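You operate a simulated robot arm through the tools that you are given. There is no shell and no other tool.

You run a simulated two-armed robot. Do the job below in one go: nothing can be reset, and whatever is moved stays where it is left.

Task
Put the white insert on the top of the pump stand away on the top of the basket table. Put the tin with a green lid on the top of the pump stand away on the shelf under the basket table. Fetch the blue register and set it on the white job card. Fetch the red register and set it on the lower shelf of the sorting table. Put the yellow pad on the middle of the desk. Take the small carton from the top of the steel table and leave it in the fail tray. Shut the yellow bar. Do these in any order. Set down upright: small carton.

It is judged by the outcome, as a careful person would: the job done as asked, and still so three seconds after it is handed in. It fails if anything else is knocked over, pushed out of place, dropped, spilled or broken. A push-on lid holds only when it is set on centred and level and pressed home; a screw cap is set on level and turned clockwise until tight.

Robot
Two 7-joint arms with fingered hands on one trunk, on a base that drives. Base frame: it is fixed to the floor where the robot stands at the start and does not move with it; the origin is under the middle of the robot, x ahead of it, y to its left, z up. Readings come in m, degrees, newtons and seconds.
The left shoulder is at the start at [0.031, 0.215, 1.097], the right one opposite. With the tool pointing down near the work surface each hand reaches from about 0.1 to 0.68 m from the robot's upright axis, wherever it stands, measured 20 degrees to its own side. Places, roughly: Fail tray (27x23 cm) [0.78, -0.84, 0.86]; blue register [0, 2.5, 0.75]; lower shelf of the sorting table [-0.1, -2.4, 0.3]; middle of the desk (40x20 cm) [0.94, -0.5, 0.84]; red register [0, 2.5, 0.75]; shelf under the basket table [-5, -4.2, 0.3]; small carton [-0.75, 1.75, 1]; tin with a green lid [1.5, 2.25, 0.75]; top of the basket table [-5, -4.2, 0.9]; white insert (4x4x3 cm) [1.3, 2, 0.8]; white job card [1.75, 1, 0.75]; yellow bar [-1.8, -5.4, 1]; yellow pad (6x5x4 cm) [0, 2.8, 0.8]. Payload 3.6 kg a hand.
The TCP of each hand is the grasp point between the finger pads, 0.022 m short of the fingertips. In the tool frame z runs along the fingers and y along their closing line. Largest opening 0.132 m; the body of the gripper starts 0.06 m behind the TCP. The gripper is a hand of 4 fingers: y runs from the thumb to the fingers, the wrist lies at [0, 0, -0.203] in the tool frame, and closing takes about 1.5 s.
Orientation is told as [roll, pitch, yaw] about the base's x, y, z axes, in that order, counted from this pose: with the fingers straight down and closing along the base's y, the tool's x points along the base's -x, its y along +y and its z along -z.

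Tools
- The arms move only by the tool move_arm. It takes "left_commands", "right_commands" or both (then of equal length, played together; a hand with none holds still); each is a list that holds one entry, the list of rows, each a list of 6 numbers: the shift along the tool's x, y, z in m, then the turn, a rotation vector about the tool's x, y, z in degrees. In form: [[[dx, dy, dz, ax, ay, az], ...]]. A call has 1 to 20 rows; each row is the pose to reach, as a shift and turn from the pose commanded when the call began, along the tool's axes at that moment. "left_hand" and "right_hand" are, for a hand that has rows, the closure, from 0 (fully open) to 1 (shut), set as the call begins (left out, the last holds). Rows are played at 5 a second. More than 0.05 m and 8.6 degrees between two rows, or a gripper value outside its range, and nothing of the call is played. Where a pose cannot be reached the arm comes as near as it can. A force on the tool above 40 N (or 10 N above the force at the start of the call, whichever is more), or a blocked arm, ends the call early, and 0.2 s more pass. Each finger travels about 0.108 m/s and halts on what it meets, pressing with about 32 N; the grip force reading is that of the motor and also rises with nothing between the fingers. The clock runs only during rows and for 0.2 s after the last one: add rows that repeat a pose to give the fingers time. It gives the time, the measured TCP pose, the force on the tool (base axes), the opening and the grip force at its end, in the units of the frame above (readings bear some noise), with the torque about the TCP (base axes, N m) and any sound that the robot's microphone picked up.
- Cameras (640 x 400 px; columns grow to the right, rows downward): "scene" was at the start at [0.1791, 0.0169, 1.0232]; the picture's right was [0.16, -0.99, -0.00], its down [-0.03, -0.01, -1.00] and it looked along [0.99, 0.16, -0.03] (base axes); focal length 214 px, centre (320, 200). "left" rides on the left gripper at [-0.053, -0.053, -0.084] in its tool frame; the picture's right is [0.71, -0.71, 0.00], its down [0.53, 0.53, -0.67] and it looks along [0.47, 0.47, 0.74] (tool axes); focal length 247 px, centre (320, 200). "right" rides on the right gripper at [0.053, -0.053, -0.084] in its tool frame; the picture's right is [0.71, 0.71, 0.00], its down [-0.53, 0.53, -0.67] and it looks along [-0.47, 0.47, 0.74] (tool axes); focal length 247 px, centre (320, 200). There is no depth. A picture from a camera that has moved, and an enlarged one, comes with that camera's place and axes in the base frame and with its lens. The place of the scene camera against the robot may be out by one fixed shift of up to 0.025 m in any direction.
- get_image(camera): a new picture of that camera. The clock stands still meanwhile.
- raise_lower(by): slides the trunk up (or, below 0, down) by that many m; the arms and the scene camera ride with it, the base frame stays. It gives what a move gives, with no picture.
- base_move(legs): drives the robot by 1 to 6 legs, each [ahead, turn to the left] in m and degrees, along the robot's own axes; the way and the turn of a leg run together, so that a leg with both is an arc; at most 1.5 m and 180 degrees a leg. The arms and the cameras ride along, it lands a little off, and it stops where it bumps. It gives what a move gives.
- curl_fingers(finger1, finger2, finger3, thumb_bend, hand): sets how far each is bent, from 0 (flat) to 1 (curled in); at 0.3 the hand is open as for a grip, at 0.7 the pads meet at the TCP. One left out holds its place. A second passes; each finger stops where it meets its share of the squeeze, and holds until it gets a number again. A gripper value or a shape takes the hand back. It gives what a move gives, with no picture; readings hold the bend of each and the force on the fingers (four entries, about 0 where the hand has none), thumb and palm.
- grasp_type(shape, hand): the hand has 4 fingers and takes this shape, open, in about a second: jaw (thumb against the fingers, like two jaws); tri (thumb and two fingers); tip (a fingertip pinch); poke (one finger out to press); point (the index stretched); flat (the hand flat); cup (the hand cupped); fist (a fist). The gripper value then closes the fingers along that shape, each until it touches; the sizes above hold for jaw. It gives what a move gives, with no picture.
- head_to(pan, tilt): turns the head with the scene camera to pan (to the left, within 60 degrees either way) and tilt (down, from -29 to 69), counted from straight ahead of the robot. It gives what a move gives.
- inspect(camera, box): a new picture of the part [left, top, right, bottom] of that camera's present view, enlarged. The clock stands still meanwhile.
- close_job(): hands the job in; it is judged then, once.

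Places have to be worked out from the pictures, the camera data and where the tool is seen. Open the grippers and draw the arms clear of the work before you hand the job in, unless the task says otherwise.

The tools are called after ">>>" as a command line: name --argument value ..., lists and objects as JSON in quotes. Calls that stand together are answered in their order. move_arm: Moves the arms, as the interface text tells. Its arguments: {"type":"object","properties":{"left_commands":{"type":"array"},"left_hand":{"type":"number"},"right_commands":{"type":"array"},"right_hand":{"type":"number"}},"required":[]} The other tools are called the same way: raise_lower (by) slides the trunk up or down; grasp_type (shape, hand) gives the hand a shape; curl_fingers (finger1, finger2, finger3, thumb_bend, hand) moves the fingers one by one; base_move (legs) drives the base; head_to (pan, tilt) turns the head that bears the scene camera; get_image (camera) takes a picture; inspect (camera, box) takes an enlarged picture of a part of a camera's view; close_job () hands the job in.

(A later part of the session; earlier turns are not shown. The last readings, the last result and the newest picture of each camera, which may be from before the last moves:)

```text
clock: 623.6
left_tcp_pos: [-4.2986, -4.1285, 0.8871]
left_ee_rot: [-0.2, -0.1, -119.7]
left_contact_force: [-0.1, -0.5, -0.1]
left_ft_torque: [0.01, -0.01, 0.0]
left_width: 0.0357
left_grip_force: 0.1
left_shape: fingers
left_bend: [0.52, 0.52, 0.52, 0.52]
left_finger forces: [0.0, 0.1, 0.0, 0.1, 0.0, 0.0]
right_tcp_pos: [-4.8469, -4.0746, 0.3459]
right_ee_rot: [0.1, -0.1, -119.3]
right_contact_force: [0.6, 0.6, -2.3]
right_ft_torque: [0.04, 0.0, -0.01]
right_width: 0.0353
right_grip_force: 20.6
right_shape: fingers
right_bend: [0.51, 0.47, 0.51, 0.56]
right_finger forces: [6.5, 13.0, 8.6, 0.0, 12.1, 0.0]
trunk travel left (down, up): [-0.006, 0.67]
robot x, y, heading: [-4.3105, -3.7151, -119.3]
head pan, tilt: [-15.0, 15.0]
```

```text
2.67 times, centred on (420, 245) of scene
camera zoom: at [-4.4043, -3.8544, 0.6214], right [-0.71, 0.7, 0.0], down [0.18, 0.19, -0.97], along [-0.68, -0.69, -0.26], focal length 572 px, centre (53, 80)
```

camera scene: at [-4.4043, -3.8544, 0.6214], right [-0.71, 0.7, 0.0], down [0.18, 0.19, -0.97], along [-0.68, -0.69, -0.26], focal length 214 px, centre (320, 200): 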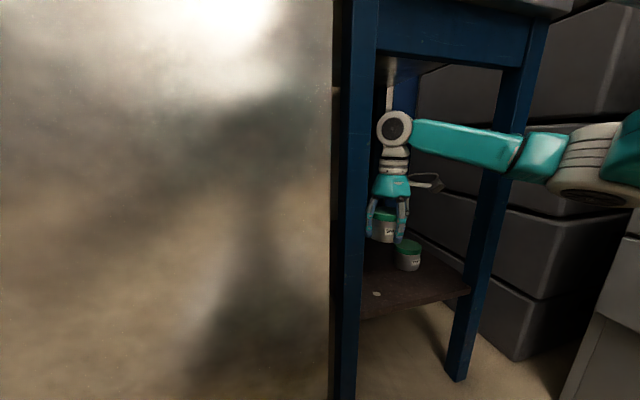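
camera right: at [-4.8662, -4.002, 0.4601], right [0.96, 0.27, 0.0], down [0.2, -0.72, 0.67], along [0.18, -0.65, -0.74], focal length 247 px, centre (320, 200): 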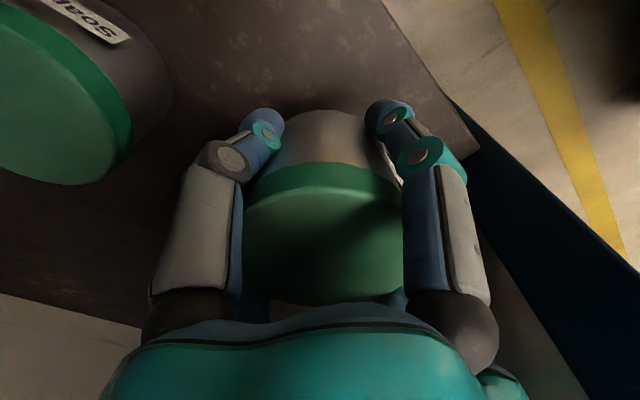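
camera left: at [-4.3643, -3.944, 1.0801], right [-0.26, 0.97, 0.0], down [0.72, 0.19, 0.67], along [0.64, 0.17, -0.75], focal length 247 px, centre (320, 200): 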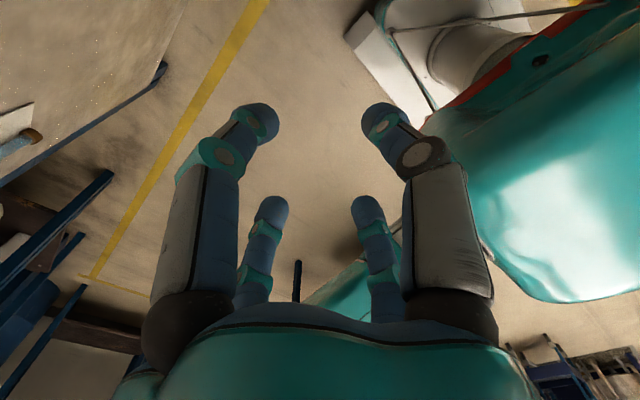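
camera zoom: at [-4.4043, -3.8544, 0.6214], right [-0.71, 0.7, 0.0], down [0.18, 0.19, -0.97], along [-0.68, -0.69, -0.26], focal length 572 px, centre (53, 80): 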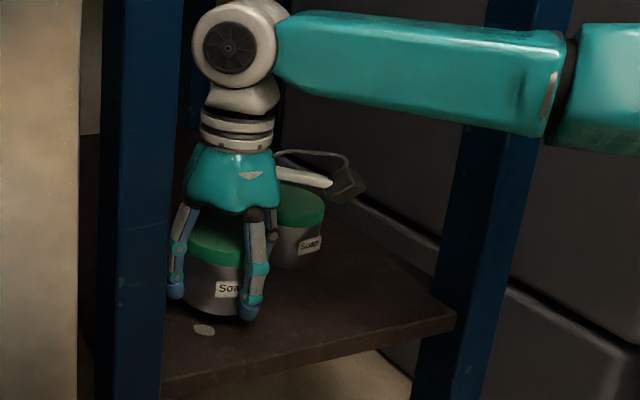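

It looks about a centimetre above the shelf. Continuing down gently.

>>> move_arm --right_commands '[[[0, 0, 0.002, 0, 0, 0], [0, 0, 0.004, 0, 0, 0], [0, 0, 0.006, 0, 0, 0], [0, 0, 0.006, 0, 0, 0]]]'

>>> move_arm --right_commands '[[[0, 0, 0.002, 0, 0, 0], [0, 0, 0.004, 0, 0, 0], [0, 0, 0.005, 0, 0, 0], [0, 0, 0.005, 0, 0, 0]]]'

```text
clock: 624.6
left_tcp_pos: [-4.2965, -4.1281, 0.8876]
left_ee_rot: [-0.2, -0.2, -119.8]
left_contact_force: [0.5, -0.3, 1.2]
left_ft_torque: [0.02, -0.02, 0.05]
left_width: 0.0357
left_grip_force: 0.1
left_shape: fingers
left_bend: [0.52, 0.52, 0.52, 0.52]
left_finger forces: [0.0, 0.0, 0.0, 0.1, 0.0, 0.0]
right_tcp_pos: [-4.8451, -4.0742, 0.3408]
right_ee_rot: [0.2, 0.0, -119.4]
right_contact_force: [0.2, 0.4, -3.1]
right_ft_torque: [-0.03, -0.01, -0.01]
right_width: 0.0351
right_grip_force: 20.0
right_shape: fingers
right_bend: [0.51, 0.47, 0.51, 0.56]
right_finger forces: [6.6, 13.0, 8.6, 0.0, 12.2, 0.1]
trunk travel left (down, up): [-0.006, 0.67]
robot x, y, heading: [-4.3076, -3.7167, -119.2]
head pan, tilt: [-15.0, 15.0]
```

```text
clock: 625.6
left_tcp_pos: [-4.2972, -4.1271, 0.8875]
left_ee_rot: [-0.3, -0.2, -119.8]
left_contact_force: [0.2, 0.4, 0.8]
left_ft_torque: [0.0, 0.0, -0.02]
left_width: 0.0359
left_grip_force: 0.2
left_shape: fingers
left_bend: [0.52, 0.52, 0.52, 0.52]
left_finger forces: [0.0, 0.0, 0.0, 0.0, 0.0, 0.1]
right_tcp_pos: [-4.8458, -4.0749, 0.3345]
right_ee_rot: [0.2, 0.0, -119.5]
right_contact_force: [0.5, -0.1, -1.8]
right_ft_torque: [-0.05, 0.02, 0.01]
right_width: 0.0353
right_grip_force: 20.0
right_shape: fingers
right_bend: [0.51, 0.47, 0.51, 0.56]
right_finger forces: [6.5, 13.0, 8.6, 0.0, 12.1, 0.0]
trunk travel left (down, up): [-0.006, 0.67]
robot x, y, heading: [-4.3106, -3.717, -119.4]
head pan, tilt: [-15.0, 15.0]
```

>>> move_arm --right_commands '[[[0, 0, 0.002, 0, 0, 0], [0, 0, 0.004, 0, 0, 0], [0, 0, 0.006, 0, 0, 0], [0, 0, 0.006, 0, 0, 0]]]'

>>> move_arm --right_commands '[[[0, 0, 0.002, 0, 0, 0], [0, 0, 0.004, 0, 0, 0], [0, 0, 0.005, 0, 0, 0], [0, 0, 0.005, 0, 0, 0]]]'

```text
clock: 626.6
left_tcp_pos: [-4.2964, -4.1261, 0.8876]
left_ee_rot: [-0.3, -0.2, -119.8]
left_contact_force: [0.3, 0.1, -0.7]
left_ft_torque: [0.03, -0.01, 0.01]
left_width: 0.0357
left_grip_force: 0.1
left_shape: fingers
left_bend: [0.52, 0.52, 0.52, 0.52]
left_finger forces: [0.0, 0.0, 0.0, 0.0, 0.0, 0.1]
right_tcp_pos: [-4.8468, -4.0756, 0.3325]
right_ee_rot: [0.3, -0.3, -119.4]
right_contact_force: [2.2, 4.8, 16.9]
right_ft_torque: [0.34, 0.49, -0.12]
right_width: 0.0352
right_grip_force: 24.6
right_shape: fingers
right_bend: [0.51, 0.47, 0.51, 0.56]
right_finger forces: [8.1, 17.7, 9.1, 0.1, 13.9, 0.1]
trunk travel left (down, up): [-0.006, 0.67]
robot x, y, heading: [-4.3119, -3.7165, -119.4]
head pan, tilt: [-15.0, 15.0]
```

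```text
clock: 627.6
left_tcp_pos: [-4.2963, -4.127, 0.8881]
left_ee_rot: [-0.3, -0.3, -119.8]
left_contact_force: [0.3, -0.7, 0.7]
left_ft_torque: [-0.01, -0.02, -0.03]
left_width: 0.0358
left_grip_force: 0.1
left_shape: fingers
left_bend: [0.52, 0.52, 0.52, 0.52]
left_finger forces: [0.0, 0.0, 0.0, 0.0, 0.1, 0.0]
right_tcp_pos: [-4.8475, -4.0767, 0.3307]
right_ee_rot: [0.3, -0.5, -119.3]
right_contact_force: [2.7, 7.2, 21.4]
right_ft_torque: [0.33, 0.24, -0.13]
right_width: 0.0361
right_grip_force: 25.5
right_shape: fingers
right_bend: [0.5, 0.47, 0.51, 0.55]
right_finger forces: [8.5, 19.2, 9.6, 0.0, 13.8, 0.0]
trunk travel left (down, up): [-0.006, 0.67]
robot x, y, heading: [-4.3114, -3.7183, -119.5]
head pan, tilt: [-15.0, 15.0]
stopped in row 4 (right hand): the force on the tool passed its limit at 40 N (the readings are from after the stop); the commanded pose is now the measured one
```

The tin is down on the shelf. I'll ease up slightly and open the fingers.

>>> move_arm --right_commands '[[[0, 0, -0.002, 0, 0.3, 0], [0, 0, -0.003, 0, 0.5, 0]]]'

>>> curl_fingers --hand "right" --finger1 0.42 --finger2 0.42 --finger3 0.42 --thumb_bend 0.42

>>> get_image --camera "right"

```text
clock: 628.2
left_tcp_pos: [-4.2964, -4.1267, 0.8882]
left_ee_rot: [-0.2, -0.2, -119.8]
left_contact_force: [0.1, 0.1, 0.2]
left_ft_torque: [0.01, 0.0, -0.01]
left_width: 0.0359
left_grip_force: 0.1
left_shape: fingers
left_bend: [0.52, 0.52, 0.52, 0.52]
left_finger forces: [0.0, 0.0, 0.0, 0.0, 0.0, 0.0]
right_tcp_pos: [-4.8466, -4.0762, 0.332]
right_ee_rot: [0.3, 0.0, -119.4]
right_contact_force: [0.6, 0.1, 13.7]
right_ft_torque: [0.04, 0.41, -0.03]
right_width: 0.0359
right_grip_force: 24.5
right_shape: fingers
right_bend: [0.51, 0.47, 0.51, 0.55]
right_finger forces: [7.2, 18.5, 10.8, 0.0, 13.5, 0.0]
trunk travel left (down, up): [-0.006, 0.67]
robot x, y, heading: [-4.3106, -3.7142, -119.5]
head pan, tilt: [-15.0, 15.0]
```

```text
clock: 629.2
left_tcp_pos: [-4.297, -4.1286, 0.8879]
left_ee_rot: [-0.3, -0.2, -119.9]
left_contact_force: [0.7, -0.3, -0.7]
left_ft_torque: [-0.01, -0.01, -0.03]
left_width: 0.0357
left_grip_force: 0.1
left_shape: fingers
left_bend: [0.52, 0.52, 0.52, 0.52]
left_finger forces: [0.0, 0.1, 0.1, 0.0, 0.0, 0.0]
right_tcp_pos: [-4.8475, -4.0763, 0.33]
right_ee_rot: [0.3, 0.2, -119.5]
right_contact_force: [-0.7, 0.8, 0.3]
right_ft_torque: [0.01, 0.03, 0.0]
right_width: 0.0597
right_grip_force: 0.1
right_shape: fingers
right_bend: [0.42, 0.42, 0.42, 0.42]
right_finger forces: [0.0, 0.1, 0.0, 0.1, 0.1, 0.0]
trunk travel left (down, up): [-0.006, 0.67]
robot x, y, heading: [-4.3077, -3.7175, -119.4]
head pan, tilt: [-15.0, 15.0]
```

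```text
taken
camera right: at [-4.8666, -4.0033, 0.4147], right [0.96, 0.27, 0.01], down [0.2, -0.72, 0.67], along [0.18, -0.64, -0.74], focal length 247 px, centre (320, 200)
```

right: 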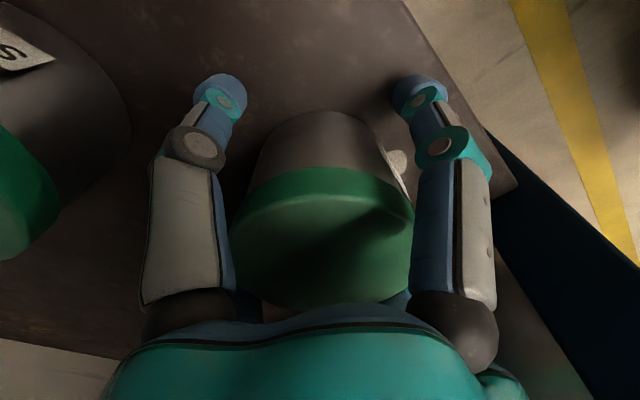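

The tin stands free. I'll raise the hand 10 cm straight up and then back the base out.

>>> move_arm --right_commands '[[[0, 0, -0.01, 0, 0, 0], [0, 0, -0.025, 0, 0, 0], [0, 0, -0.045, 0, 0, 0], [0, 0, -0.065, 0, 0, 0], [0, 0, -0.085, 0, 0, 0], [0, 0, -0.105, 0, 0, 0], [0, 0, -0.12, 0, 0, 0]]]'

>>> get_image --camera "right"

>>> base_move --legs '[[-0.4, 0]]'

>>> get_image --camera "scene"

```text
clock: 630.8
left_tcp_pos: [-4.2972, -4.1269, 0.8883]
left_ee_rot: [-0.1, -0.2, -119.8]
left_contact_force: [1.2, -0.1, -0.1]
left_ft_torque: [0.0, 0.07, 0.03]
left_width: 0.0358
left_grip_force: 0.1
left_shape: fingers
left_bend: [0.52, 0.52, 0.52, 0.52]
left_finger forces: [0.1, 0.0, 0.0, 0.0, 0.0, 0.0]
right_tcp_pos: [-4.8473, -4.0771, 0.452]
right_ee_rot: [0.3, 0.2, -119.4]
right_contact_force: [-0.3, 0.0, -0.2]
right_ft_torque: [-0.02, 0.0, 0.03]
right_width: 0.0596
right_grip_force: 0.0
right_shape: fingers
right_bend: [0.42, 0.42, 0.42, 0.42]
right_finger forces: [0.0, 0.0, 0.0, 0.0, 0.0, 0.0]
trunk travel left (down, up): [-0.006, 0.67]
robot x, y, heading: [-4.3117, -3.7176, -119.1]
head pan, tilt: [-15.0, 15.0]
```

```text
taken
camera right: at [-4.8674, -4.0028, 0.5352], right [0.96, 0.27, 0.01], down [0.2, -0.72, 0.67], along [0.18, -0.64, -0.74], focal length 247 px, centre (320, 200)
```

right: 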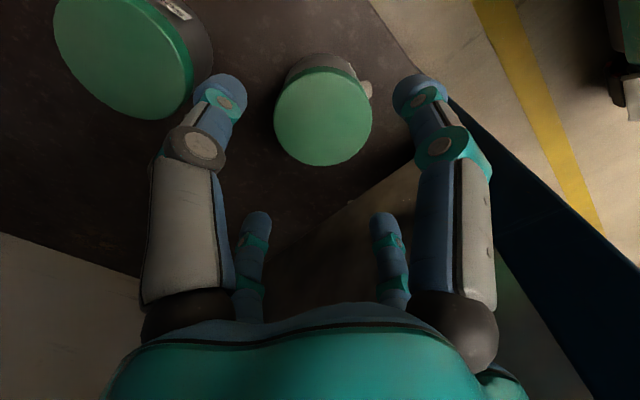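

```text
clock: 633.3
left_tcp_pos: [-4.0974, -3.7726, 0.8864]
left_ee_rot: [-0.2, -0.2, -120.0]
left_contact_force: [-0.1, -0.1, 0.3]
left_ft_torque: [-0.03, -0.01, 0.0]
left_width: 0.0357
left_grip_force: 0.1
left_shape: fingers
left_bend: [0.52, 0.52, 0.52, 0.52]
left_finger forces: [0.1, 0.0, 0.0, 0.0, 0.1, 0.1]
right_tcp_pos: [-4.6468, -3.7189, 0.4489]
right_ee_rot: [0.3, 0.1, -119.6]
right_contact_force: [-0.6, 0.0, 0.3]
right_ft_torque: [0.0, 0.02, 0.01]
right_width: 0.0594
right_grip_force: 0.0
right_shape: fingers
right_bend: [0.42, 0.42, 0.42, 0.42]
right_finger forces: [0.0, 0.0, 0.0, 0.0, 0.1, 0.0]
trunk travel left (down, up): [-0.006, 0.67]
robot x, y, heading: [-4.1094, -3.3629, -119.7]
head pan, tilt: [-15.0, 15.0]
```

```text
taken
camera scene: at [-4.2032, -3.4979, 0.6214], right [-0.71, 0.7, 0.0], down [0.18, 0.19, -0.97], along [-0.68, -0.69, -0.26], focal length 214 px, centre (320, 200)
```

scene: 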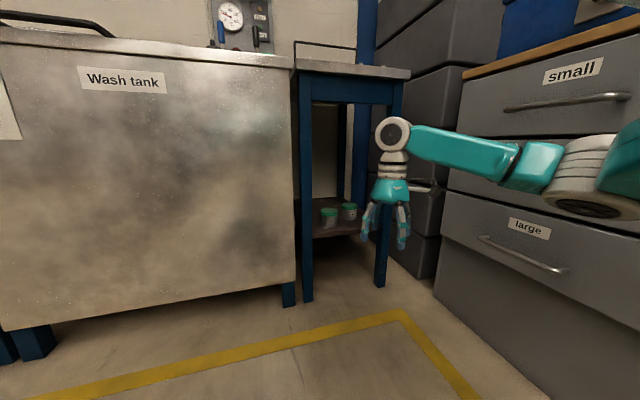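

Both tins stand on the lower shelf with lids on. Now for the yellow bar: I'll raise the trunk and turn left to head to the other side.

>>> raise_lower --by 0.35

>>> raise_lower --by 0.25

>>> base_move --legs '[[0, 30]]'

>>> base_move --legs '[[0, 30]]'

>>> base_move --legs '[[0, 25]]'

>>> head_to --pan 0 --tilt 15

>>> get_image --camera "scene"

```text
clock: 636.7
left_tcp_pos: [-4.0961, -3.771, 1.2375]
left_ee_rot: [-0.3, -0.2, -120.0]
left_contact_force: [-0.4, 0.6, 1.0]
left_ft_torque: [-0.01, 0.0, -0.02]
left_width: 0.0358
left_grip_force: 0.0
left_shape: fingers
left_bend: [0.52, 0.52, 0.52, 0.52]
left_finger forces: [0.1, 0.0, 0.0, 0.1, 0.0, 0.0]
right_tcp_pos: [-4.6472, -3.719, 0.8017]
right_ee_rot: [0.3, 0.2, -119.5]
right_contact_force: [0.2, -0.3, -0.8]
right_ft_torque: [0.0, 0.02, -0.01]
right_width: 0.0594
right_grip_force: 0.0
right_shape: fingers
right_bend: [0.42, 0.42, 0.42, 0.42]
right_finger forces: [0.0, 0.1, 0.0, 0.1, 0.0, 0.0]
trunk travel left (down, up): [-0.356, 0.32]
robot x, y, heading: [-4.1051, -3.3607, -119.5]
head pan, tilt: [-15.0, 15.0]
```

```text
clock: 639.3
left_tcp_pos: [-4.098, -3.772, 1.4886]
left_ee_rot: [-0.2, -0.2, -120.0]
left_contact_force: [0.8, 1.0, 0.4]
left_ft_torque: [-0.03, 0.02, -0.03]
left_width: 0.0356
left_grip_force: 0.1
left_shape: fingers
left_bend: [0.52, 0.52, 0.52, 0.52]
left_finger forces: [0.1, 0.0, 0.0, 0.1, 0.0, 0.1]
right_tcp_pos: [-4.6467, -3.7179, 1.0513]
right_ee_rot: [0.3, 0.2, -119.6]
right_contact_force: [-0.2, 0.1, -0.2]
right_ft_torque: [-0.01, 0.01, 0.02]
right_width: 0.0594
right_grip_force: 0.1
right_shape: fingers
right_bend: [0.42, 0.42, 0.42, 0.42]
right_finger forces: [0.0, 0.0, 0.0, 0.0, 0.0, 0.1]
trunk travel left (down, up): [-0.606, 0.07]
robot x, y, heading: [-4.1111, -3.3621, -119.9]
head pan, tilt: [-15.0, 15.0]
```

```text
clock: 641.2
left_tcp_pos: [-3.8928, -3.7094, 1.4889]
left_ee_rot: [-0.3, -0.2, -90.0]
left_contact_force: [-0.4, -1.0, 0.3]
left_ft_torque: [0.0, -0.01, 0.04]
left_width: 0.0356
left_grip_force: 0.1
left_shape: fingers
left_bend: [0.52, 0.52, 0.52, 0.52]
left_finger forces: [0.1, 0.0, 0.1, 0.0, 0.0, 0.0]
right_tcp_pos: [-4.3951, -3.9384, 1.0514]
right_ee_rot: [0.3, 0.2, -89.7]
right_contact_force: [0.3, -0.2, -0.2]
right_ft_torque: [-0.04, 0.01, -0.03]
right_width: 0.0594
right_grip_force: 0.0
right_shape: fingers
right_bend: [0.42, 0.42, 0.42, 0.42]
right_finger forces: [0.0, 0.1, 0.0, 0.1, 0.1, 0.1]
trunk travel left (down, up): [-0.606, 0.07]
robot x, y, heading: [-4.1332, -3.3581, -89.4]
head pan, tilt: [-15.0, 15.0]
```

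```text
clock: 643.1
left_tcp_pos: [-3.749, -3.5438, 1.4891]
left_ee_rot: [-0.3, -0.1, -60.0]
left_contact_force: [0.5, 0.3, -1.0]
left_ft_torque: [-0.01, 0.02, 0.0]
left_width: 0.0356
left_grip_force: 0.1
left_shape: fingers
left_bend: [0.52, 0.52, 0.52, 0.52]
left_finger forces: [0.0, 0.0, 0.0, 0.0, 0.1, 0.0]
right_tcp_pos: [-4.069, -3.995, 1.0509]
right_ee_rot: [0.3, 0.2, -59.6]
right_contact_force: [0.4, -0.1, 0.5]
right_ft_torque: [0.01, 0.0, 0.02]
right_width: 0.0596
right_grip_force: 0.0
right_shape: fingers
right_bend: [0.42, 0.42, 0.42, 0.42]
right_finger forces: [0.0, 0.1, 0.1, 0.0, 0.1, 0.1]
trunk travel left (down, up): [-0.606, 0.07]
robot x, y, heading: [-4.1524, -3.3725, -59.5]
head pan, tilt: [-15.0, 15.0]
```

```text
clock: 644.9
left_tcp_pos: [-3.7121, -3.355, 1.4899]
left_ee_rot: [-0.4, -0.2, -34.5]
left_contact_force: [0.4, -1.0, -0.3]
left_ft_torque: [0.0, 0.0, -0.01]
left_width: 0.0356
left_grip_force: 0.0
left_shape: fingers
left_bend: [0.52, 0.52, 0.52, 0.52]
left_finger forces: [0.1, 0.1, 0.1, 0.1, 0.1, 0.0]
right_tcp_pos: [-3.8085, -3.8991, 1.0514]
right_ee_rot: [0.3, 0.1, -34.2]
right_contact_force: [1.0, -0.5, -1.4]
right_ft_torque: [-0.02, 0.04, 0.01]
right_width: 0.0598
right_grip_force: 0.1
right_shape: fingers
right_bend: [0.42, 0.42, 0.42, 0.42]
right_finger forces: [0.1, 0.1, 0.0, 0.0, 0.1, 0.0]
trunk travel left (down, up): [-0.606, 0.07]
robot x, y, heading: [-4.1596, -3.3929, -34.2]
head pan, tilt: [-15.0, 15.0]
```

```text
clock: 645.6
left_tcp_pos: [-3.7129, -3.3537, 1.4912]
left_ee_rot: [-0.3, -0.2, -34.5]
left_contact_force: [-0.4, 0.2, -0.2]
left_ft_torque: [-0.02, -0.01, -0.01]
left_width: 0.0354
left_grip_force: 0.1
left_shape: fingers
left_bend: [0.52, 0.52, 0.52, 0.52]
left_finger forces: [0.0, 0.0, 0.0, 0.1, 0.0, 0.0]
right_tcp_pos: [-3.8089, -3.8986, 1.0522]
right_ee_rot: [0.3, 0.2, -34.2]
right_contact_force: [0.0, 0.0, -0.5]
right_ft_torque: [0.0, 0.02, 0.01]
right_width: 0.06
right_grip_force: 0.1
right_shape: fingers
right_bend: [0.42, 0.42, 0.42, 0.42]
right_finger forces: [0.1, 0.1, 0.0, 0.0, 0.0, 0.1]
trunk travel left (down, up): [-0.606, 0.07]
robot x, y, heading: [-4.1642, -3.3936, -34.3]
head pan, tilt: [0.0, 15.0]
```

```text
taken
camera scene: at [-4.0104, -3.4842, 1.2363], right [-0.56, -0.83, 0.0], down [-0.21, 0.15, -0.97], along [0.8, -0.54, -0.26], focal length 214 px, centre (320, 200)
```

scene: 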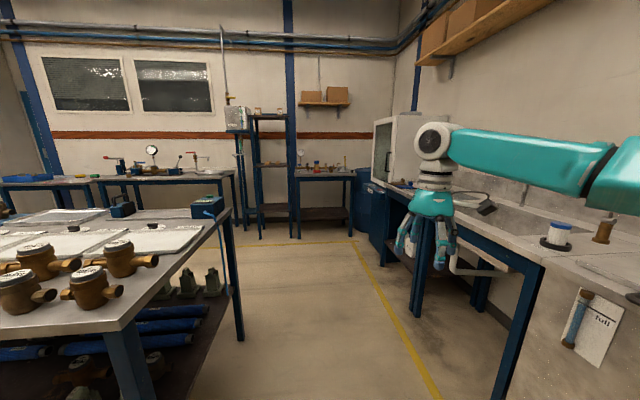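

The way is clear between bench and counter. I'll drive toward the drying cabinet corner.

>>> base_move --legs '[[1.2, 0], [0.65, 0]]'

>>> get_image --camera "scene"

```text
clock: 655.0
left_tcp_pos: [-2.1636, -4.3811, 1.4902]
left_ee_rot: [-0.4, -0.1, -33.7]
left_contact_force: [1.0, -0.5, 0.5]
left_ft_torque: [0.0, 0.01, -0.01]
left_width: 0.0356
left_grip_force: 0.0
left_shape: fingers
left_bend: [0.52, 0.52, 0.52, 0.52]
left_finger forces: [0.0, 0.0, 0.0, 0.1, 0.1, 0.0]
right_tcp_pos: [-2.252, -4.9265, 1.0513]
right_ee_rot: [0.3, 0.3, -33.3]
right_contact_force: [-0.6, 0.5, 0.8]
right_ft_torque: [0.02, 0.02, 0.03]
right_width: 0.0599
right_grip_force: 0.1
right_shape: fingers
right_bend: [0.42, 0.42, 0.42, 0.42]
right_finger forces: [0.0, 0.0, 0.0, 0.0, 0.0, 0.0]
trunk travel left (down, up): [-0.606, 0.07]
robot x, y, heading: [-2.6155, -4.4252, -33.3]
head pan, tilt: [0.0, 15.0]
```

```text
taken
camera scene: at [-2.4602, -4.5152, 1.2362], right [-0.55, -0.83, 0.0], down [-0.22, 0.14, -0.97], along [0.81, -0.53, -0.26], focal length 214 px, centre (320, 200)
```

scene: 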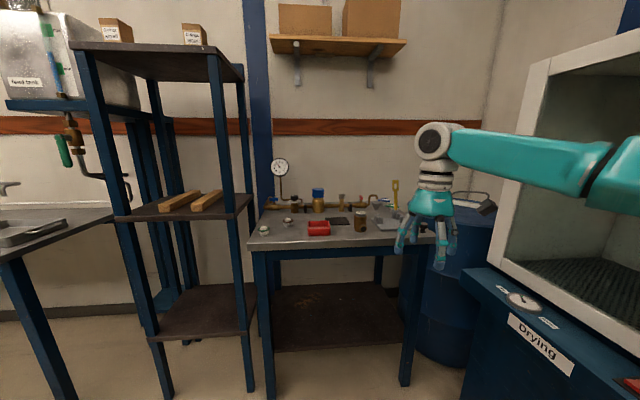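

>>> inspect --camera "scene" --box '[250, 150, 450, 260]'

>>> inspect --camera "scene" --box '[350, 170, 430, 240]'

```text
3.20 times, centred on (350, 205) of scene
camera zoom: at [-2.4602, -4.5152, 1.2362], right [-0.55, -0.83, 0.0], down [-0.22, 0.14, -0.97], along [0.81, -0.53, -0.26], focal length 686 px, centre (224, 184)
```

zoom: 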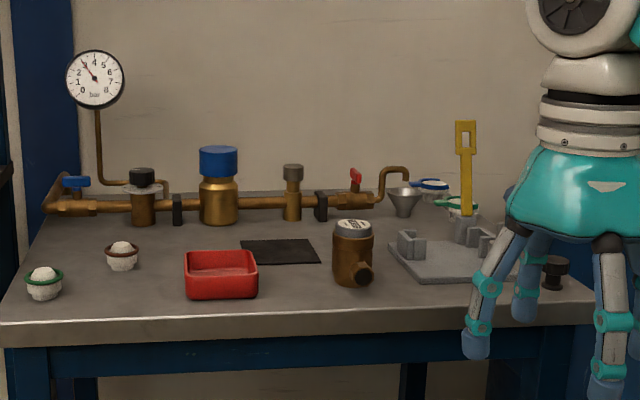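

```text
5.71 times, centred on (390, 205) of scene
camera zoom: at [-2.4602, -4.5152, 1.2362], right [-0.55, -0.83, 0.0], down [-0.22, 0.14, -0.97], along [0.81, -0.53, -0.26], focal length 1226 px, centre (-80, 171)
```

zoom: 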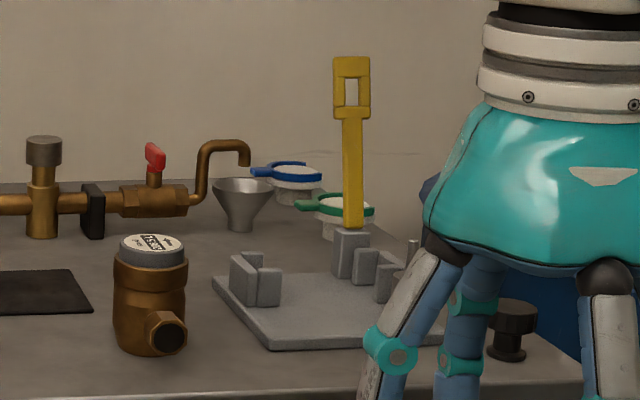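

The yellow bar stands upright on a hinge of the grey jig on this bench. I'll raise and retract the right hand, drive closer, and study which way it closes.

>>> move_arm --right_commands '[[[0.02, 0, -0.03, 0, 0, 0], [0.04, 0, -0.06, 0, 0, 0], [0.06, 0, -0.1, 0, 0, 0], [0.08, 0, -0.14, 0, 0, 0], [0.1, 0, -0.18, 0, 0, 0], [0.1, 0, -0.2, 0, 0, 0]]]'

>>> base_move --legs '[[0, -20], [0.45, 0], [0, 25]]'

>>> head_to --pan -20 --tilt 35

>>> get_image --camera "scene"

```text
clock: 656.4
left_tcp_pos: [-2.1655, -4.3801, 1.4909]
left_ee_rot: [-0.3, -0.2, -33.8]
left_contact_force: [-0.5, 0.3, 1.1]
left_ft_torque: [0.03, 0.02, -0.02]
left_width: 0.0355
left_grip_force: 0.0
left_shape: fingers
left_bend: [0.52, 0.52, 0.52, 0.52]
left_finger forces: [0.0, 0.1, 0.1, 0.0, 0.0, 0.1]
right_tcp_pos: [-2.3369, -4.8719, 1.2508]
right_ee_rot: [0.3, 0.2, -33.5]
right_contact_force: [-0.2, -0.8, -0.2]
right_ft_torque: [-0.04, -0.02, 0.03]
right_width: 0.0599
right_grip_force: 0.0
right_shape: fingers
right_bend: [0.42, 0.42, 0.42, 0.42]
right_finger forces: [0.0, 0.0, 0.0, 0.0, 0.1, 0.1]
trunk travel left (down, up): [-0.606, 0.07]
robot x, y, heading: [-2.6111, -4.4237, -33.4]
head pan, tilt: [0.0, 15.0]
```

```text
clock: 660.4
left_tcp_pos: [-1.9035, -4.8827, 1.4912]
left_ee_rot: [-0.9, -0.7, -53.6]
left_contact_force: [-0.3, -0.5, -0.7]
left_ft_torque: [-0.06, 0.01, -0.04]
left_width: 0.0357
left_grip_force: 0.0
left_shape: fingers
left_bend: [0.52, 0.52, 0.52, 0.52]
left_finger forces: [0.0, 0.0, 0.1, 0.0, 0.1, 0.0]
right_tcp_pos: [-2.2301, -5.2887, 1.2595]
right_ee_rot: [-0.2, -0.3, -53.0]
right_contact_force: [0.4, 0.7, 0.4]
right_ft_torque: [-0.06, -0.04, -0.02]
right_width: 0.0596
right_grip_force: 0.0
right_shape: fingers
right_bend: [0.42, 0.42, 0.42, 0.42]
right_finger forces: [0.0, 0.0, 0.0, 0.0, 0.1, 0.1]
trunk travel left (down, up): [-0.606, 0.07]
robot x, y, heading: [-2.344, -4.7831, -54.5]
head pan, tilt: [0.0, 15.0]
stopped in leg 2: the robot was blocked; the commanded pose is now the measured one
```

```text
clock: 661.2
left_tcp_pos: [-1.9014, -4.8837, 1.4903]
left_ee_rot: [-0.9, -0.8, -53.5]
left_contact_force: [-0.2, -1.3, 0.2]
left_ft_torque: [0.0, -0.02, 0.01]
left_width: 0.0358
left_grip_force: 0.1
left_shape: fingers
left_bend: [0.52, 0.52, 0.52, 0.52]
left_finger forces: [0.1, 0.0, 0.0, 0.0, 0.1, 0.1]
right_tcp_pos: [-2.2312, -5.2885, 1.2591]
right_ee_rot: [-0.3, -0.4, -53.2]
right_contact_force: [0.5, 0.1, 0.1]
right_ft_torque: [0.03, 0.02, -0.02]
right_width: 0.0599
right_grip_force: 0.1
right_shape: fingers
right_bend: [0.42, 0.42, 0.42, 0.42]
right_finger forces: [0.0, 0.0, 0.1, 0.1, 0.0, 0.1]
trunk travel left (down, up): [-0.606, 0.07]
robot x, y, heading: [-2.3498, -4.7879, -54.2]
head pan, tilt: [-20.0, 35.0]
```

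```text
taken
camera scene: at [-2.2646, -4.9116, 1.2068], right [-0.96, -0.27, 0.01], down [-0.16, 0.54, -0.83], along [0.22, -0.8, -0.56], focal length 214 px, centre (320, 200)
```

scene: 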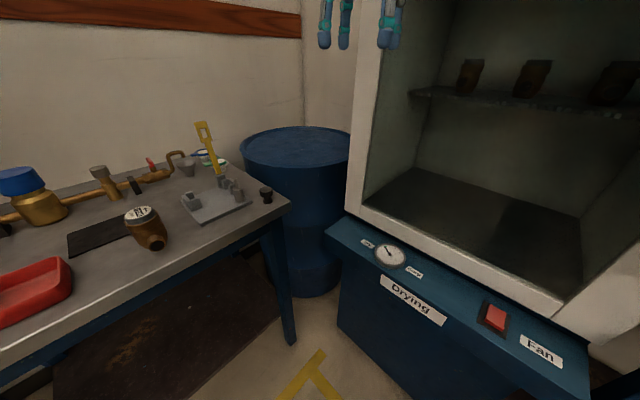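

The base touched the drying cabinet's front corner. I'll back off 12 cm and turn left to face the bench.

>>> base_move --legs '[[-0.15, 0], [0, 24]]'

>>> head_to --pan -15 --tilt 25

>>> get_image --camera "scene"

```text
clock: 663.9
left_tcp_pos: [-1.98, -4.5933, 1.4904]
left_ee_rot: [-0.5, 0.0, -29.3]
left_contact_force: [0.9, 0.2, 0.5]
left_ft_torque: [-0.01, 0.01, -0.02]
left_width: 0.0359
left_grip_force: 0.0
left_shape: fingers
left_bend: [0.52, 0.52, 0.52, 0.52]
left_finger forces: [0.1, 0.0, 0.0, 0.0, 0.0, 0.1]
right_tcp_pos: [-2.1138, -5.0936, 1.2508]
right_ee_rot: [0.3, 0.4, -28.9]
right_contact_force: [-0.1, 0.3, 0.9]
right_ft_torque: [0.0, 0.02, 0.0]
right_width: 0.06
right_grip_force: 0.1
right_shape: fingers
right_bend: [0.42, 0.42, 0.42, 0.42]
right_finger forces: [0.0, 0.2, 0.0, 0.1, 0.1, 0.0]
trunk travel left (down, up): [-0.606, 0.07]
robot x, y, heading: [-2.4348, -4.6856, -30.0]
head pan, tilt: [-20.0, 35.0]
```

```text
clock: 664.6
left_tcp_pos: [-1.9801, -4.5927, 1.4904]
left_ee_rot: [-0.4, -0.1, -29.3]
left_contact_force: [-0.8, -0.4, -0.7]
left_ft_torque: [-0.01, 0.0, -0.02]
left_width: 0.0357
left_grip_force: 0.1
left_shape: fingers
left_bend: [0.52, 0.52, 0.52, 0.52]
left_finger forces: [0.0, 0.0, 0.1, 0.1, 0.0, 0.0]
right_tcp_pos: [-2.1145, -5.0941, 1.2513]
right_ee_rot: [0.3, 0.4, -28.9]
right_contact_force: [0.6, 0.3, -0.5]
right_ft_torque: [-0.02, -0.01, -0.01]
right_width: 0.0598
right_grip_force: 0.1
right_shape: fingers
right_bend: [0.42, 0.42, 0.42, 0.42]
right_finger forces: [0.0, 0.0, 0.1, 0.0, 0.0, 0.1]
trunk travel left (down, up): [-0.606, 0.07]
robot x, y, heading: [-2.443, -4.686, -29.9]
head pan, tilt: [-15.0, 25.0]
```

```text
taken
camera scene: at [-2.2982, -4.7839, 1.22], right [-0.71, -0.7, 0.0], down [-0.3, 0.3, -0.91], along [0.64, -0.64, -0.42], focal length 214 px, centre (320, 200)
```

scene: 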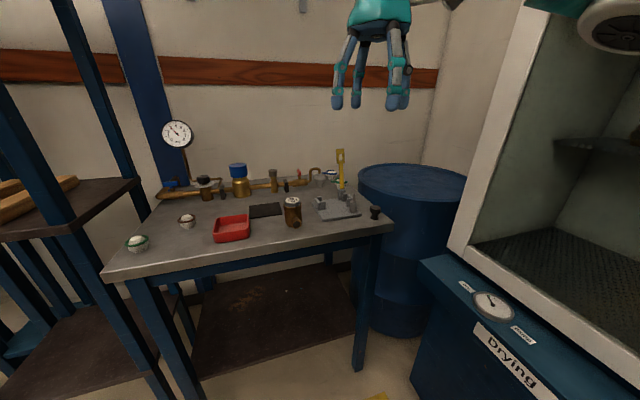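

Now the bench is square ahead. Enlarging the jig.

>>> inspect --camera "scene" --box '[290, 140, 390, 230]'

>>> get_image --camera "right"

```text
4.44 times, centred on (340, 185) of scene
camera zoom: at [-2.2982, -4.7839, 1.22], right [-0.71, -0.7, 0.0], down [-0.3, 0.3, -0.91], along [0.64, -0.64, -0.42], focal length 953 px, centre (231, 267)
```

zoom: 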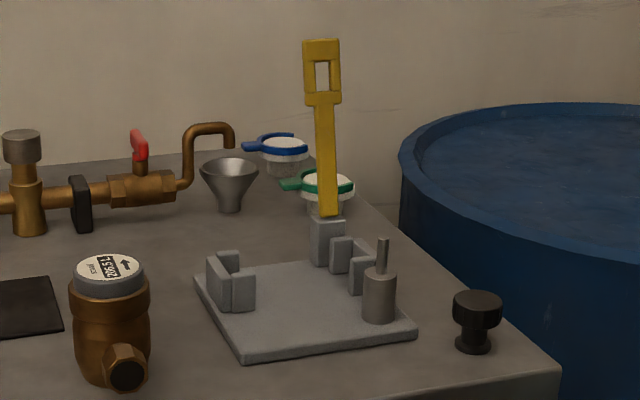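

```text
taken
camera right: at [-2.1855, -5.1147, 1.336], right [-0.28, 0.96, 0.01], down [0.72, 0.2, 0.67], along [0.64, 0.19, -0.74], focal length 247 px, centre (320, 200)
```

right: 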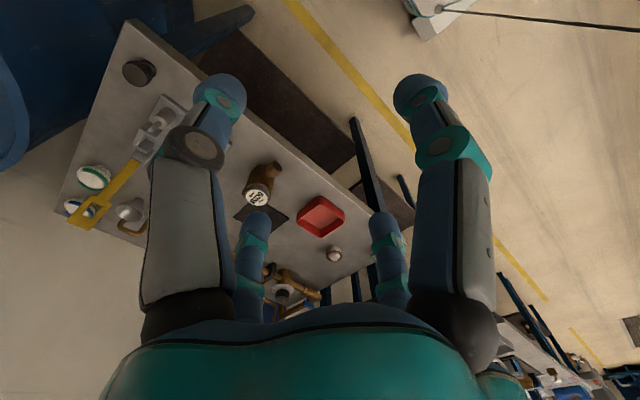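

The bar hinges at the back post and its slot fits over the pin of the front post, so it closes toward me. I'll drive 0.32 m closer, right arm extended.

>>> base_move --legs '[[0, 1.5], [0.31, 0]]'

>>> head_to --pan -25 --tilt 30

>>> get_image --camera "scene"

>>> get_image --camera "right"

```text
clock: 667.0
left_tcp_pos: [-1.7082, -4.7304, 1.4903]
left_ee_rot: [-0.4, 0.0, -27.7]
left_contact_force: [0.6, 0.0, -0.3]
left_ft_torque: [0.01, -0.02, -0.01]
left_width: 0.0356
left_grip_force: 0.1
left_shape: fingers
left_bend: [0.52, 0.52, 0.52, 0.52]
left_finger forces: [0.0, 0.0, 0.0, 0.1, 0.1, 0.0]
right_tcp_pos: [-1.8274, -5.2358, 1.2512]
right_ee_rot: [0.4, 0.3, -27.2]
right_contact_force: [0.8, -0.5, -0.5]
right_ft_torque: [0.0, 0.01, 0.01]
right_width: 0.0598
right_grip_force: 0.2
right_shape: fingers
right_bend: [0.42, 0.42, 0.42, 0.42]
right_finger forces: [0.1, 0.0, 0.0, 0.1, 0.0, 0.0]
trunk travel left (down, up): [-0.606, 0.07]
robot x, y, heading: [-2.1649, -4.8347, -28.5]
head pan, tilt: [-15.0, 25.0]
```

```text
clock: 667.8
left_tcp_pos: [-1.7074, -4.7288, 1.49]
left_ee_rot: [-0.4, 0.0, -27.6]
left_contact_force: [-0.1, -0.7, -0.1]
left_ft_torque: [-0.02, -0.03, 0.0]
left_width: 0.0357
left_grip_force: 0.0
left_shape: fingers
left_bend: [0.52, 0.52, 0.52, 0.52]
left_finger forces: [0.1, 0.0, 0.0, 0.1, 0.1, 0.0]
right_tcp_pos: [-1.8296, -5.2345, 1.2514]
right_ee_rot: [0.3, 0.3, -27.2]
right_contact_force: [-0.1, -0.3, -0.2]
right_ft_torque: [0.0, 0.02, 0.01]
right_width: 0.06
right_grip_force: 0.1
right_shape: fingers
right_bend: [0.42, 0.42, 0.42, 0.42]
right_finger forces: [0.0, 0.0, 0.1, 0.0, 0.0, 0.0]
trunk travel left (down, up): [-0.606, 0.07]
robot x, y, heading: [-2.1693, -4.8325, -28.8]
head pan, tilt: [-25.0, 30.0]
```

```text
taken
camera scene: at [-2.0345, -4.9396, 1.2121], right [-0.81, -0.59, 0.0], down [-0.3, 0.4, -0.87], along [0.51, -0.7, -0.5], focal length 214 px, centre (320, 200)
```

scene: 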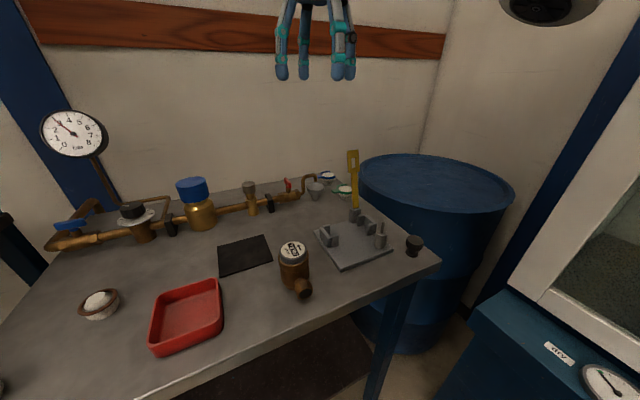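

```text
taken
camera right: at [-1.899, -5.2574, 1.3362], right [-0.31, 0.95, 0.01], down [0.71, 0.22, 0.67], along [0.63, 0.21, -0.74], focal length 247 px, centre (320, 200)
```

right: 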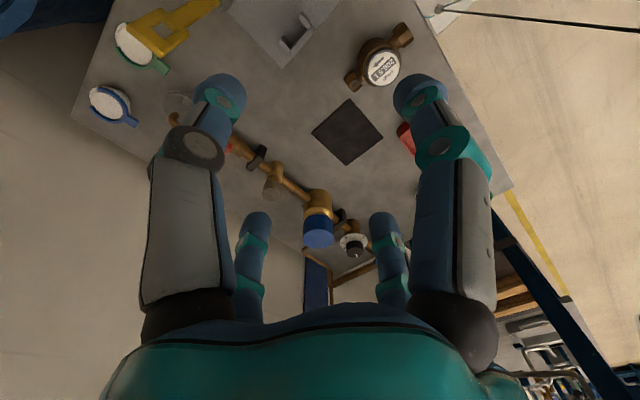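

I'm in place. I'll shape the right hand so only finger 3 (the far-side finger) points down as a hook, with the others spread flat.

>>> curl_fingers --hand "right" --finger1 0.05 --finger2 0.1 --finger3 0.46 --thumb_bend 0.1

>>> move_arm --right_commands '[[[-0.012, -0.026, 0, 0, 0, 0.2], [-0.024, -0.053, 0, 0, 0, 0.5], [-0.036, -0.08, 0, 0, 0, 0.8], [-0.048, -0.106, 0, 0, 0, 1], [-0.055, -0.132, 0, 0, 0, 1.2], [-0.055, -0.132, 0, 0, 0, 1.2]]]'

>>> get_image --camera "right"

>>> get_image --camera "scene"

```text
clock: 668.8
left_tcp_pos: [-1.7077, -4.7294, 1.4907]
left_ee_rot: [-0.3, 0.1, -27.5]
left_contact_force: [0.4, 0.4, 1.3]
left_ft_torque: [0.0, -0.01, -0.03]
left_width: 0.0358
left_grip_force: 0.1
left_shape: fingers
left_bend: [0.52, 0.52, 0.52, 0.52]
left_finger forces: [0.0, 0.0, 0.1, 0.0, 0.0, 0.0]
right_tcp_pos: [-1.828, -5.2357, 1.2523]
right_ee_rot: [0.3, 0.5, -27.2]
right_contact_force: [1.1, -0.5, -0.4]
right_ft_torque: [0.04, -0.01, -0.01]
right_width: 0.1184
right_grip_force: 0.0
right_shape: fingers
right_bend: [0.05, 0.1, 0.46, 0.1]
right_finger forces: [0.0, 0.1, 0.0, 0.0, 0.0, 0.0]
trunk travel left (down, up): [-0.606, 0.07]
robot x, y, heading: [-2.1674, -4.8299, -28.7]
head pan, tilt: [-25.0, 30.0]
```

```text
clock: 670.2
left_tcp_pos: [-1.7086, -4.7293, 1.4903]
left_ee_rot: [-0.4, 0.0, -27.5]
left_contact_force: [-0.1, -0.2, 0.4]
left_ft_torque: [0.01, 0.06, 0.01]
left_width: 0.0357
left_grip_force: 0.1
left_shape: fingers
left_bend: [0.52, 0.52, 0.52, 0.52]
left_finger forces: [0.1, 0.0, 0.0, 0.0, 0.0, 0.1]
right_tcp_pos: [-1.8384, -5.3783, 1.2508]
right_ee_rot: [0.3, 0.4, -28.3]
right_contact_force: [0.2, -0.9, 0.3]
right_ft_torque: [-0.04, 0.03, 0.03]
right_width: 0.1186
right_grip_force: 0.1
right_shape: fingers
right_bend: [0.05, 0.1, 0.46, 0.1]
right_finger forces: [0.0, 0.0, 0.0, 0.0, 0.1, 0.0]
trunk travel left (down, up): [-0.606, 0.07]
robot x, y, heading: [-2.1723, -4.8337, -28.7]
head pan, tilt: [-25.0, 30.0]
```

```text
taken
camera right: at [-1.9098, -5.3989, 1.3355], right [-0.29, 0.96, 0.01], down [0.72, 0.21, 0.67], along [0.64, 0.2, -0.74], focal length 247 px, centre (320, 200)
```

right: 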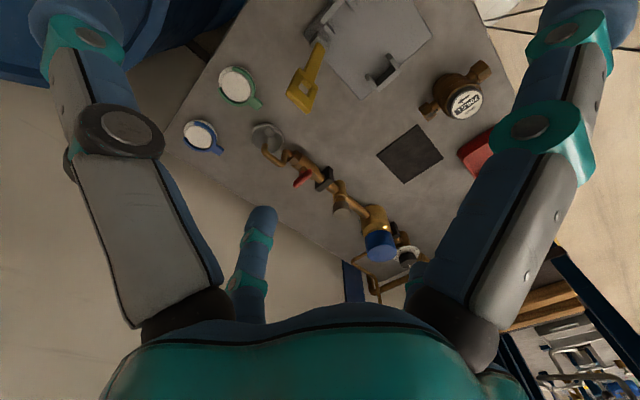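

```text
taken
camera scene: at [-2.0345, -4.9394, 1.2121], right [-0.81, -0.59, 0.0], down [-0.3, 0.4, -0.87], along [0.51, -0.7, -0.5], focal length 214 px, centre (320, 200)
```

scene: 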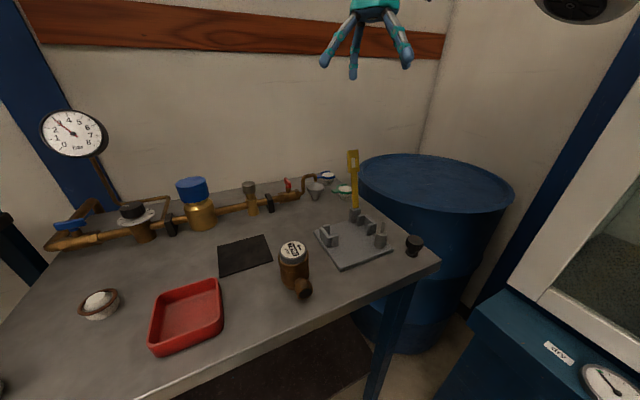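

The hook finger is just behind the bar's top (bar leans back slightly). I'll lower the hand to z≈1.06 so the finger comes down behind it.

>>> move_arm --right_commands '[[[0, 0, 0.035, 0, 0, 0], [0, 0, 0.07, 0, 0, 0], [0, 0, 0.105, 0, 0, 0], [0, 0, 0.14, 0, 0, 0], [0, 0, 0.165, 0, 0, 0], [0, 0, 0.185, 0, 0, 0], [0, 0, 0.19, 0, 0, 0], [0, 0, 0.19, 0, 0, 0]]]'

>>> get_image --camera "right"

>>> inspect --camera "scene" --box '[270, 80, 470, 280]'

```text
clock: 672.0
left_tcp_pos: [-1.7092, -4.7287, 1.4901]
left_ee_rot: [-0.3, 0.0, -27.5]
left_contact_force: [0.2, -0.4, -0.4]
left_ft_torque: [0.01, -0.03, 0.0]
left_width: 0.0355
left_grip_force: 0.0
left_shape: fingers
left_bend: [0.52, 0.52, 0.52, 0.52]
left_finger forces: [0.1, 0.0, 0.1, 0.0, 0.0, 0.1]
right_tcp_pos: [-1.8393, -5.376, 1.0601]
right_ee_rot: [0.3, 0.4, -28.4]
right_contact_force: [1.0, -0.7, 0.4]
right_ft_torque: [0.03, 0.0, 0.01]
right_width: 0.1184
right_grip_force: 0.1
right_shape: fingers
right_bend: [0.05, 0.1, 0.46, 0.1]
right_finger forces: [0.0, 0.0, 0.0, 0.0, 0.0, 0.0]
trunk travel left (down, up): [-0.606, 0.07]
robot x, y, heading: [-2.1691, -4.8338, -28.8]
head pan, tilt: [-25.0, 30.0]
```

```text
taken
camera right: at [-1.9104, -5.3967, 1.1442], right [-0.29, 0.96, 0.01], down [0.72, 0.21, 0.67], along [0.64, 0.2, -0.74], focal length 247 px, centre (320, 200)
```

right: 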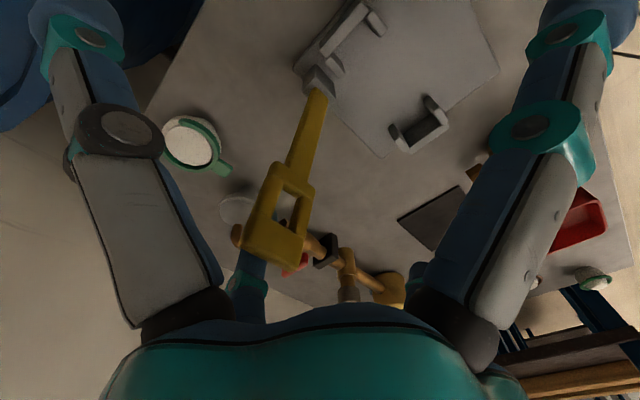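

```text
2.00 times, centred on (370, 180) of scene
camera zoom: at [-2.0347, -4.9397, 1.2121], right [-0.81, -0.59, 0.0], down [-0.3, 0.4, -0.87], along [0.51, -0.7, -0.5], focal length 429 px, centre (220, 240)
```

zoom: 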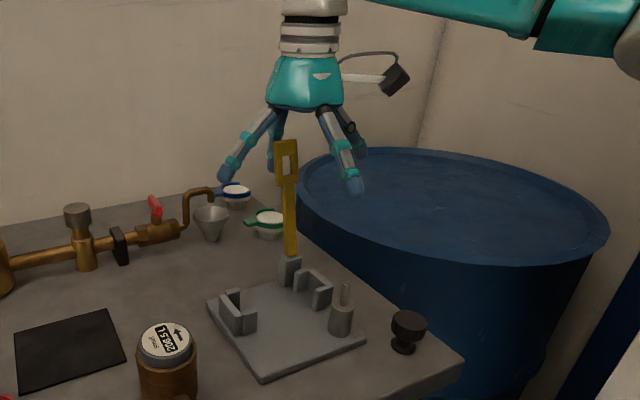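

The finger hangs about 2–3 cm behind the bar's head. I'll pull it toward me along an arc and look midway.

>>> move_arm --right_commands '[[[0.015, 0, 0, 0, 0, 0], [0.03, 0, 0, 0, 0, 0], [0.045, 0, 0, 0, 0, 0], [0.06, 0, 0.003, 0, 0, 0], [0.075, 0, 0.007, 0, 0, 0], [0.09, 0, 0.013, 0, 0, 0], [0.105, 0, 0.022, 0, 0, 0]]]'

>>> get_image --camera "right"

>>> inspect --camera "scene" --box '[270, 80, 470, 280]'

```text
clock: 673.6
left_tcp_pos: [-1.7085, -4.7291, 1.4915]
left_ee_rot: [-0.3, 0.0, -27.6]
left_contact_force: [-0.5, 1.1, -0.5]
left_ft_torque: [-0.03, 0.01, -0.01]
left_width: 0.0357
left_grip_force: 0.1
left_shape: fingers
left_bend: [0.52, 0.52, 0.52, 0.52]
left_finger forces: [0.2, 0.0, 0.1, 0.0, 0.0, 0.0]
right_tcp_pos: [-1.9338, -5.3248, 1.0385]
right_ee_rot: [0.3, 0.4, -28.4]
right_contact_force: [0.3, 0.7, 0.6]
right_ft_torque: [-0.01, 0.0, 0.04]
right_width: 0.1185
right_grip_force: 0.1
right_shape: fingers
right_bend: [0.05, 0.1, 0.46, 0.1]
right_finger forces: [0.0, 0.0, 0.1, 0.0, 0.1, 0.0]
trunk travel left (down, up): [-0.606, 0.07]
robot x, y, heading: [-2.1674, -4.8354, -28.7]
head pan, tilt: [-25.0, 30.0]
```

```text
taken
camera right: at [-2.0042, -5.3468, 1.1234], right [-0.29, 0.96, 0.01], down [0.72, 0.21, 0.67], along [0.64, 0.2, -0.74], focal length 247 px, centre (320, 200)
```

right: 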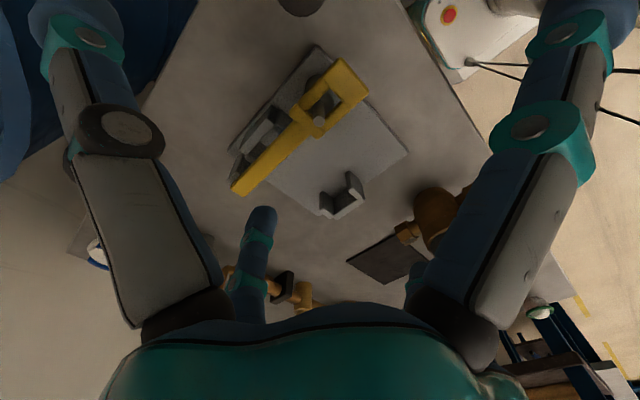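

```text
2.00 times, centred on (370, 180) of scene
camera zoom: at [-2.0352, -4.9395, 1.2122], right [-0.81, -0.59, 0.0], down [-0.3, 0.4, -0.87], along [0.51, -0.7, -0.5], focal length 429 px, centre (220, 240)
```

zoom: 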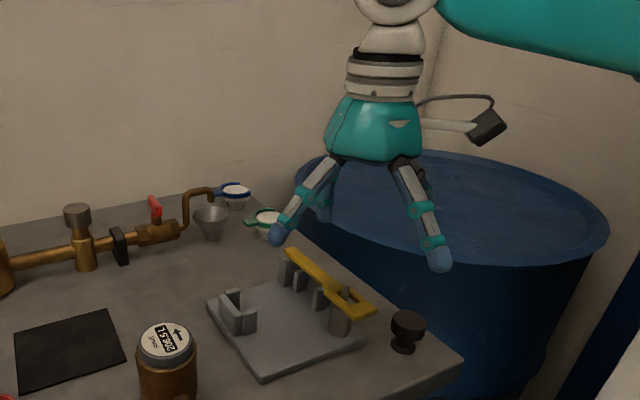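

The bar has swung down over the pin. I'll enlarge to see whether it is fully seated.

>>> inspect --camera "right" --box '[210, 40, 400, 220]'

>>> inspect --camera "scene" --box '[370, 190, 450, 260]'

```text
2.22 times, centred on (305, 130) of right
camera zoom: at [-2.0042, -5.3468, 1.1234], right [-0.29, 0.96, 0.01], down [0.72, 0.21, 0.67], along [0.64, 0.2, -0.74], focal length 549 px, centre (353, 356)
```

zoom: 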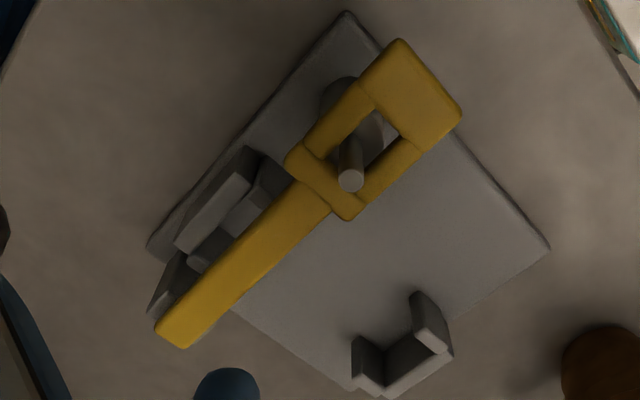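

```text
5.71 times, centred on (410, 225) of scene
camera zoom: at [-2.0352, -4.9395, 1.2122], right [-0.81, -0.59, 0.0], down [-0.3, 0.4, -0.87], along [0.51, -0.7, -0.5], focal length 1226 px, centre (-194, 57)
```

zoom: 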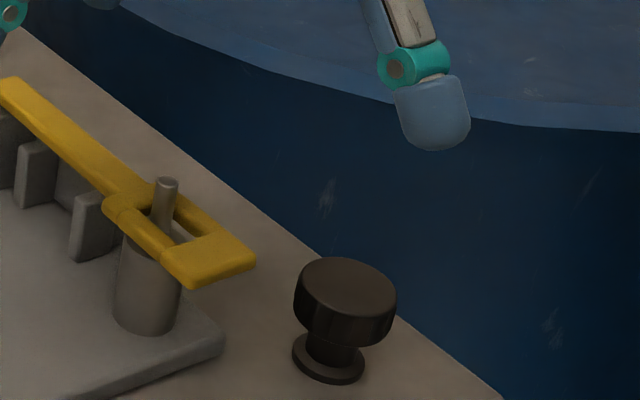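

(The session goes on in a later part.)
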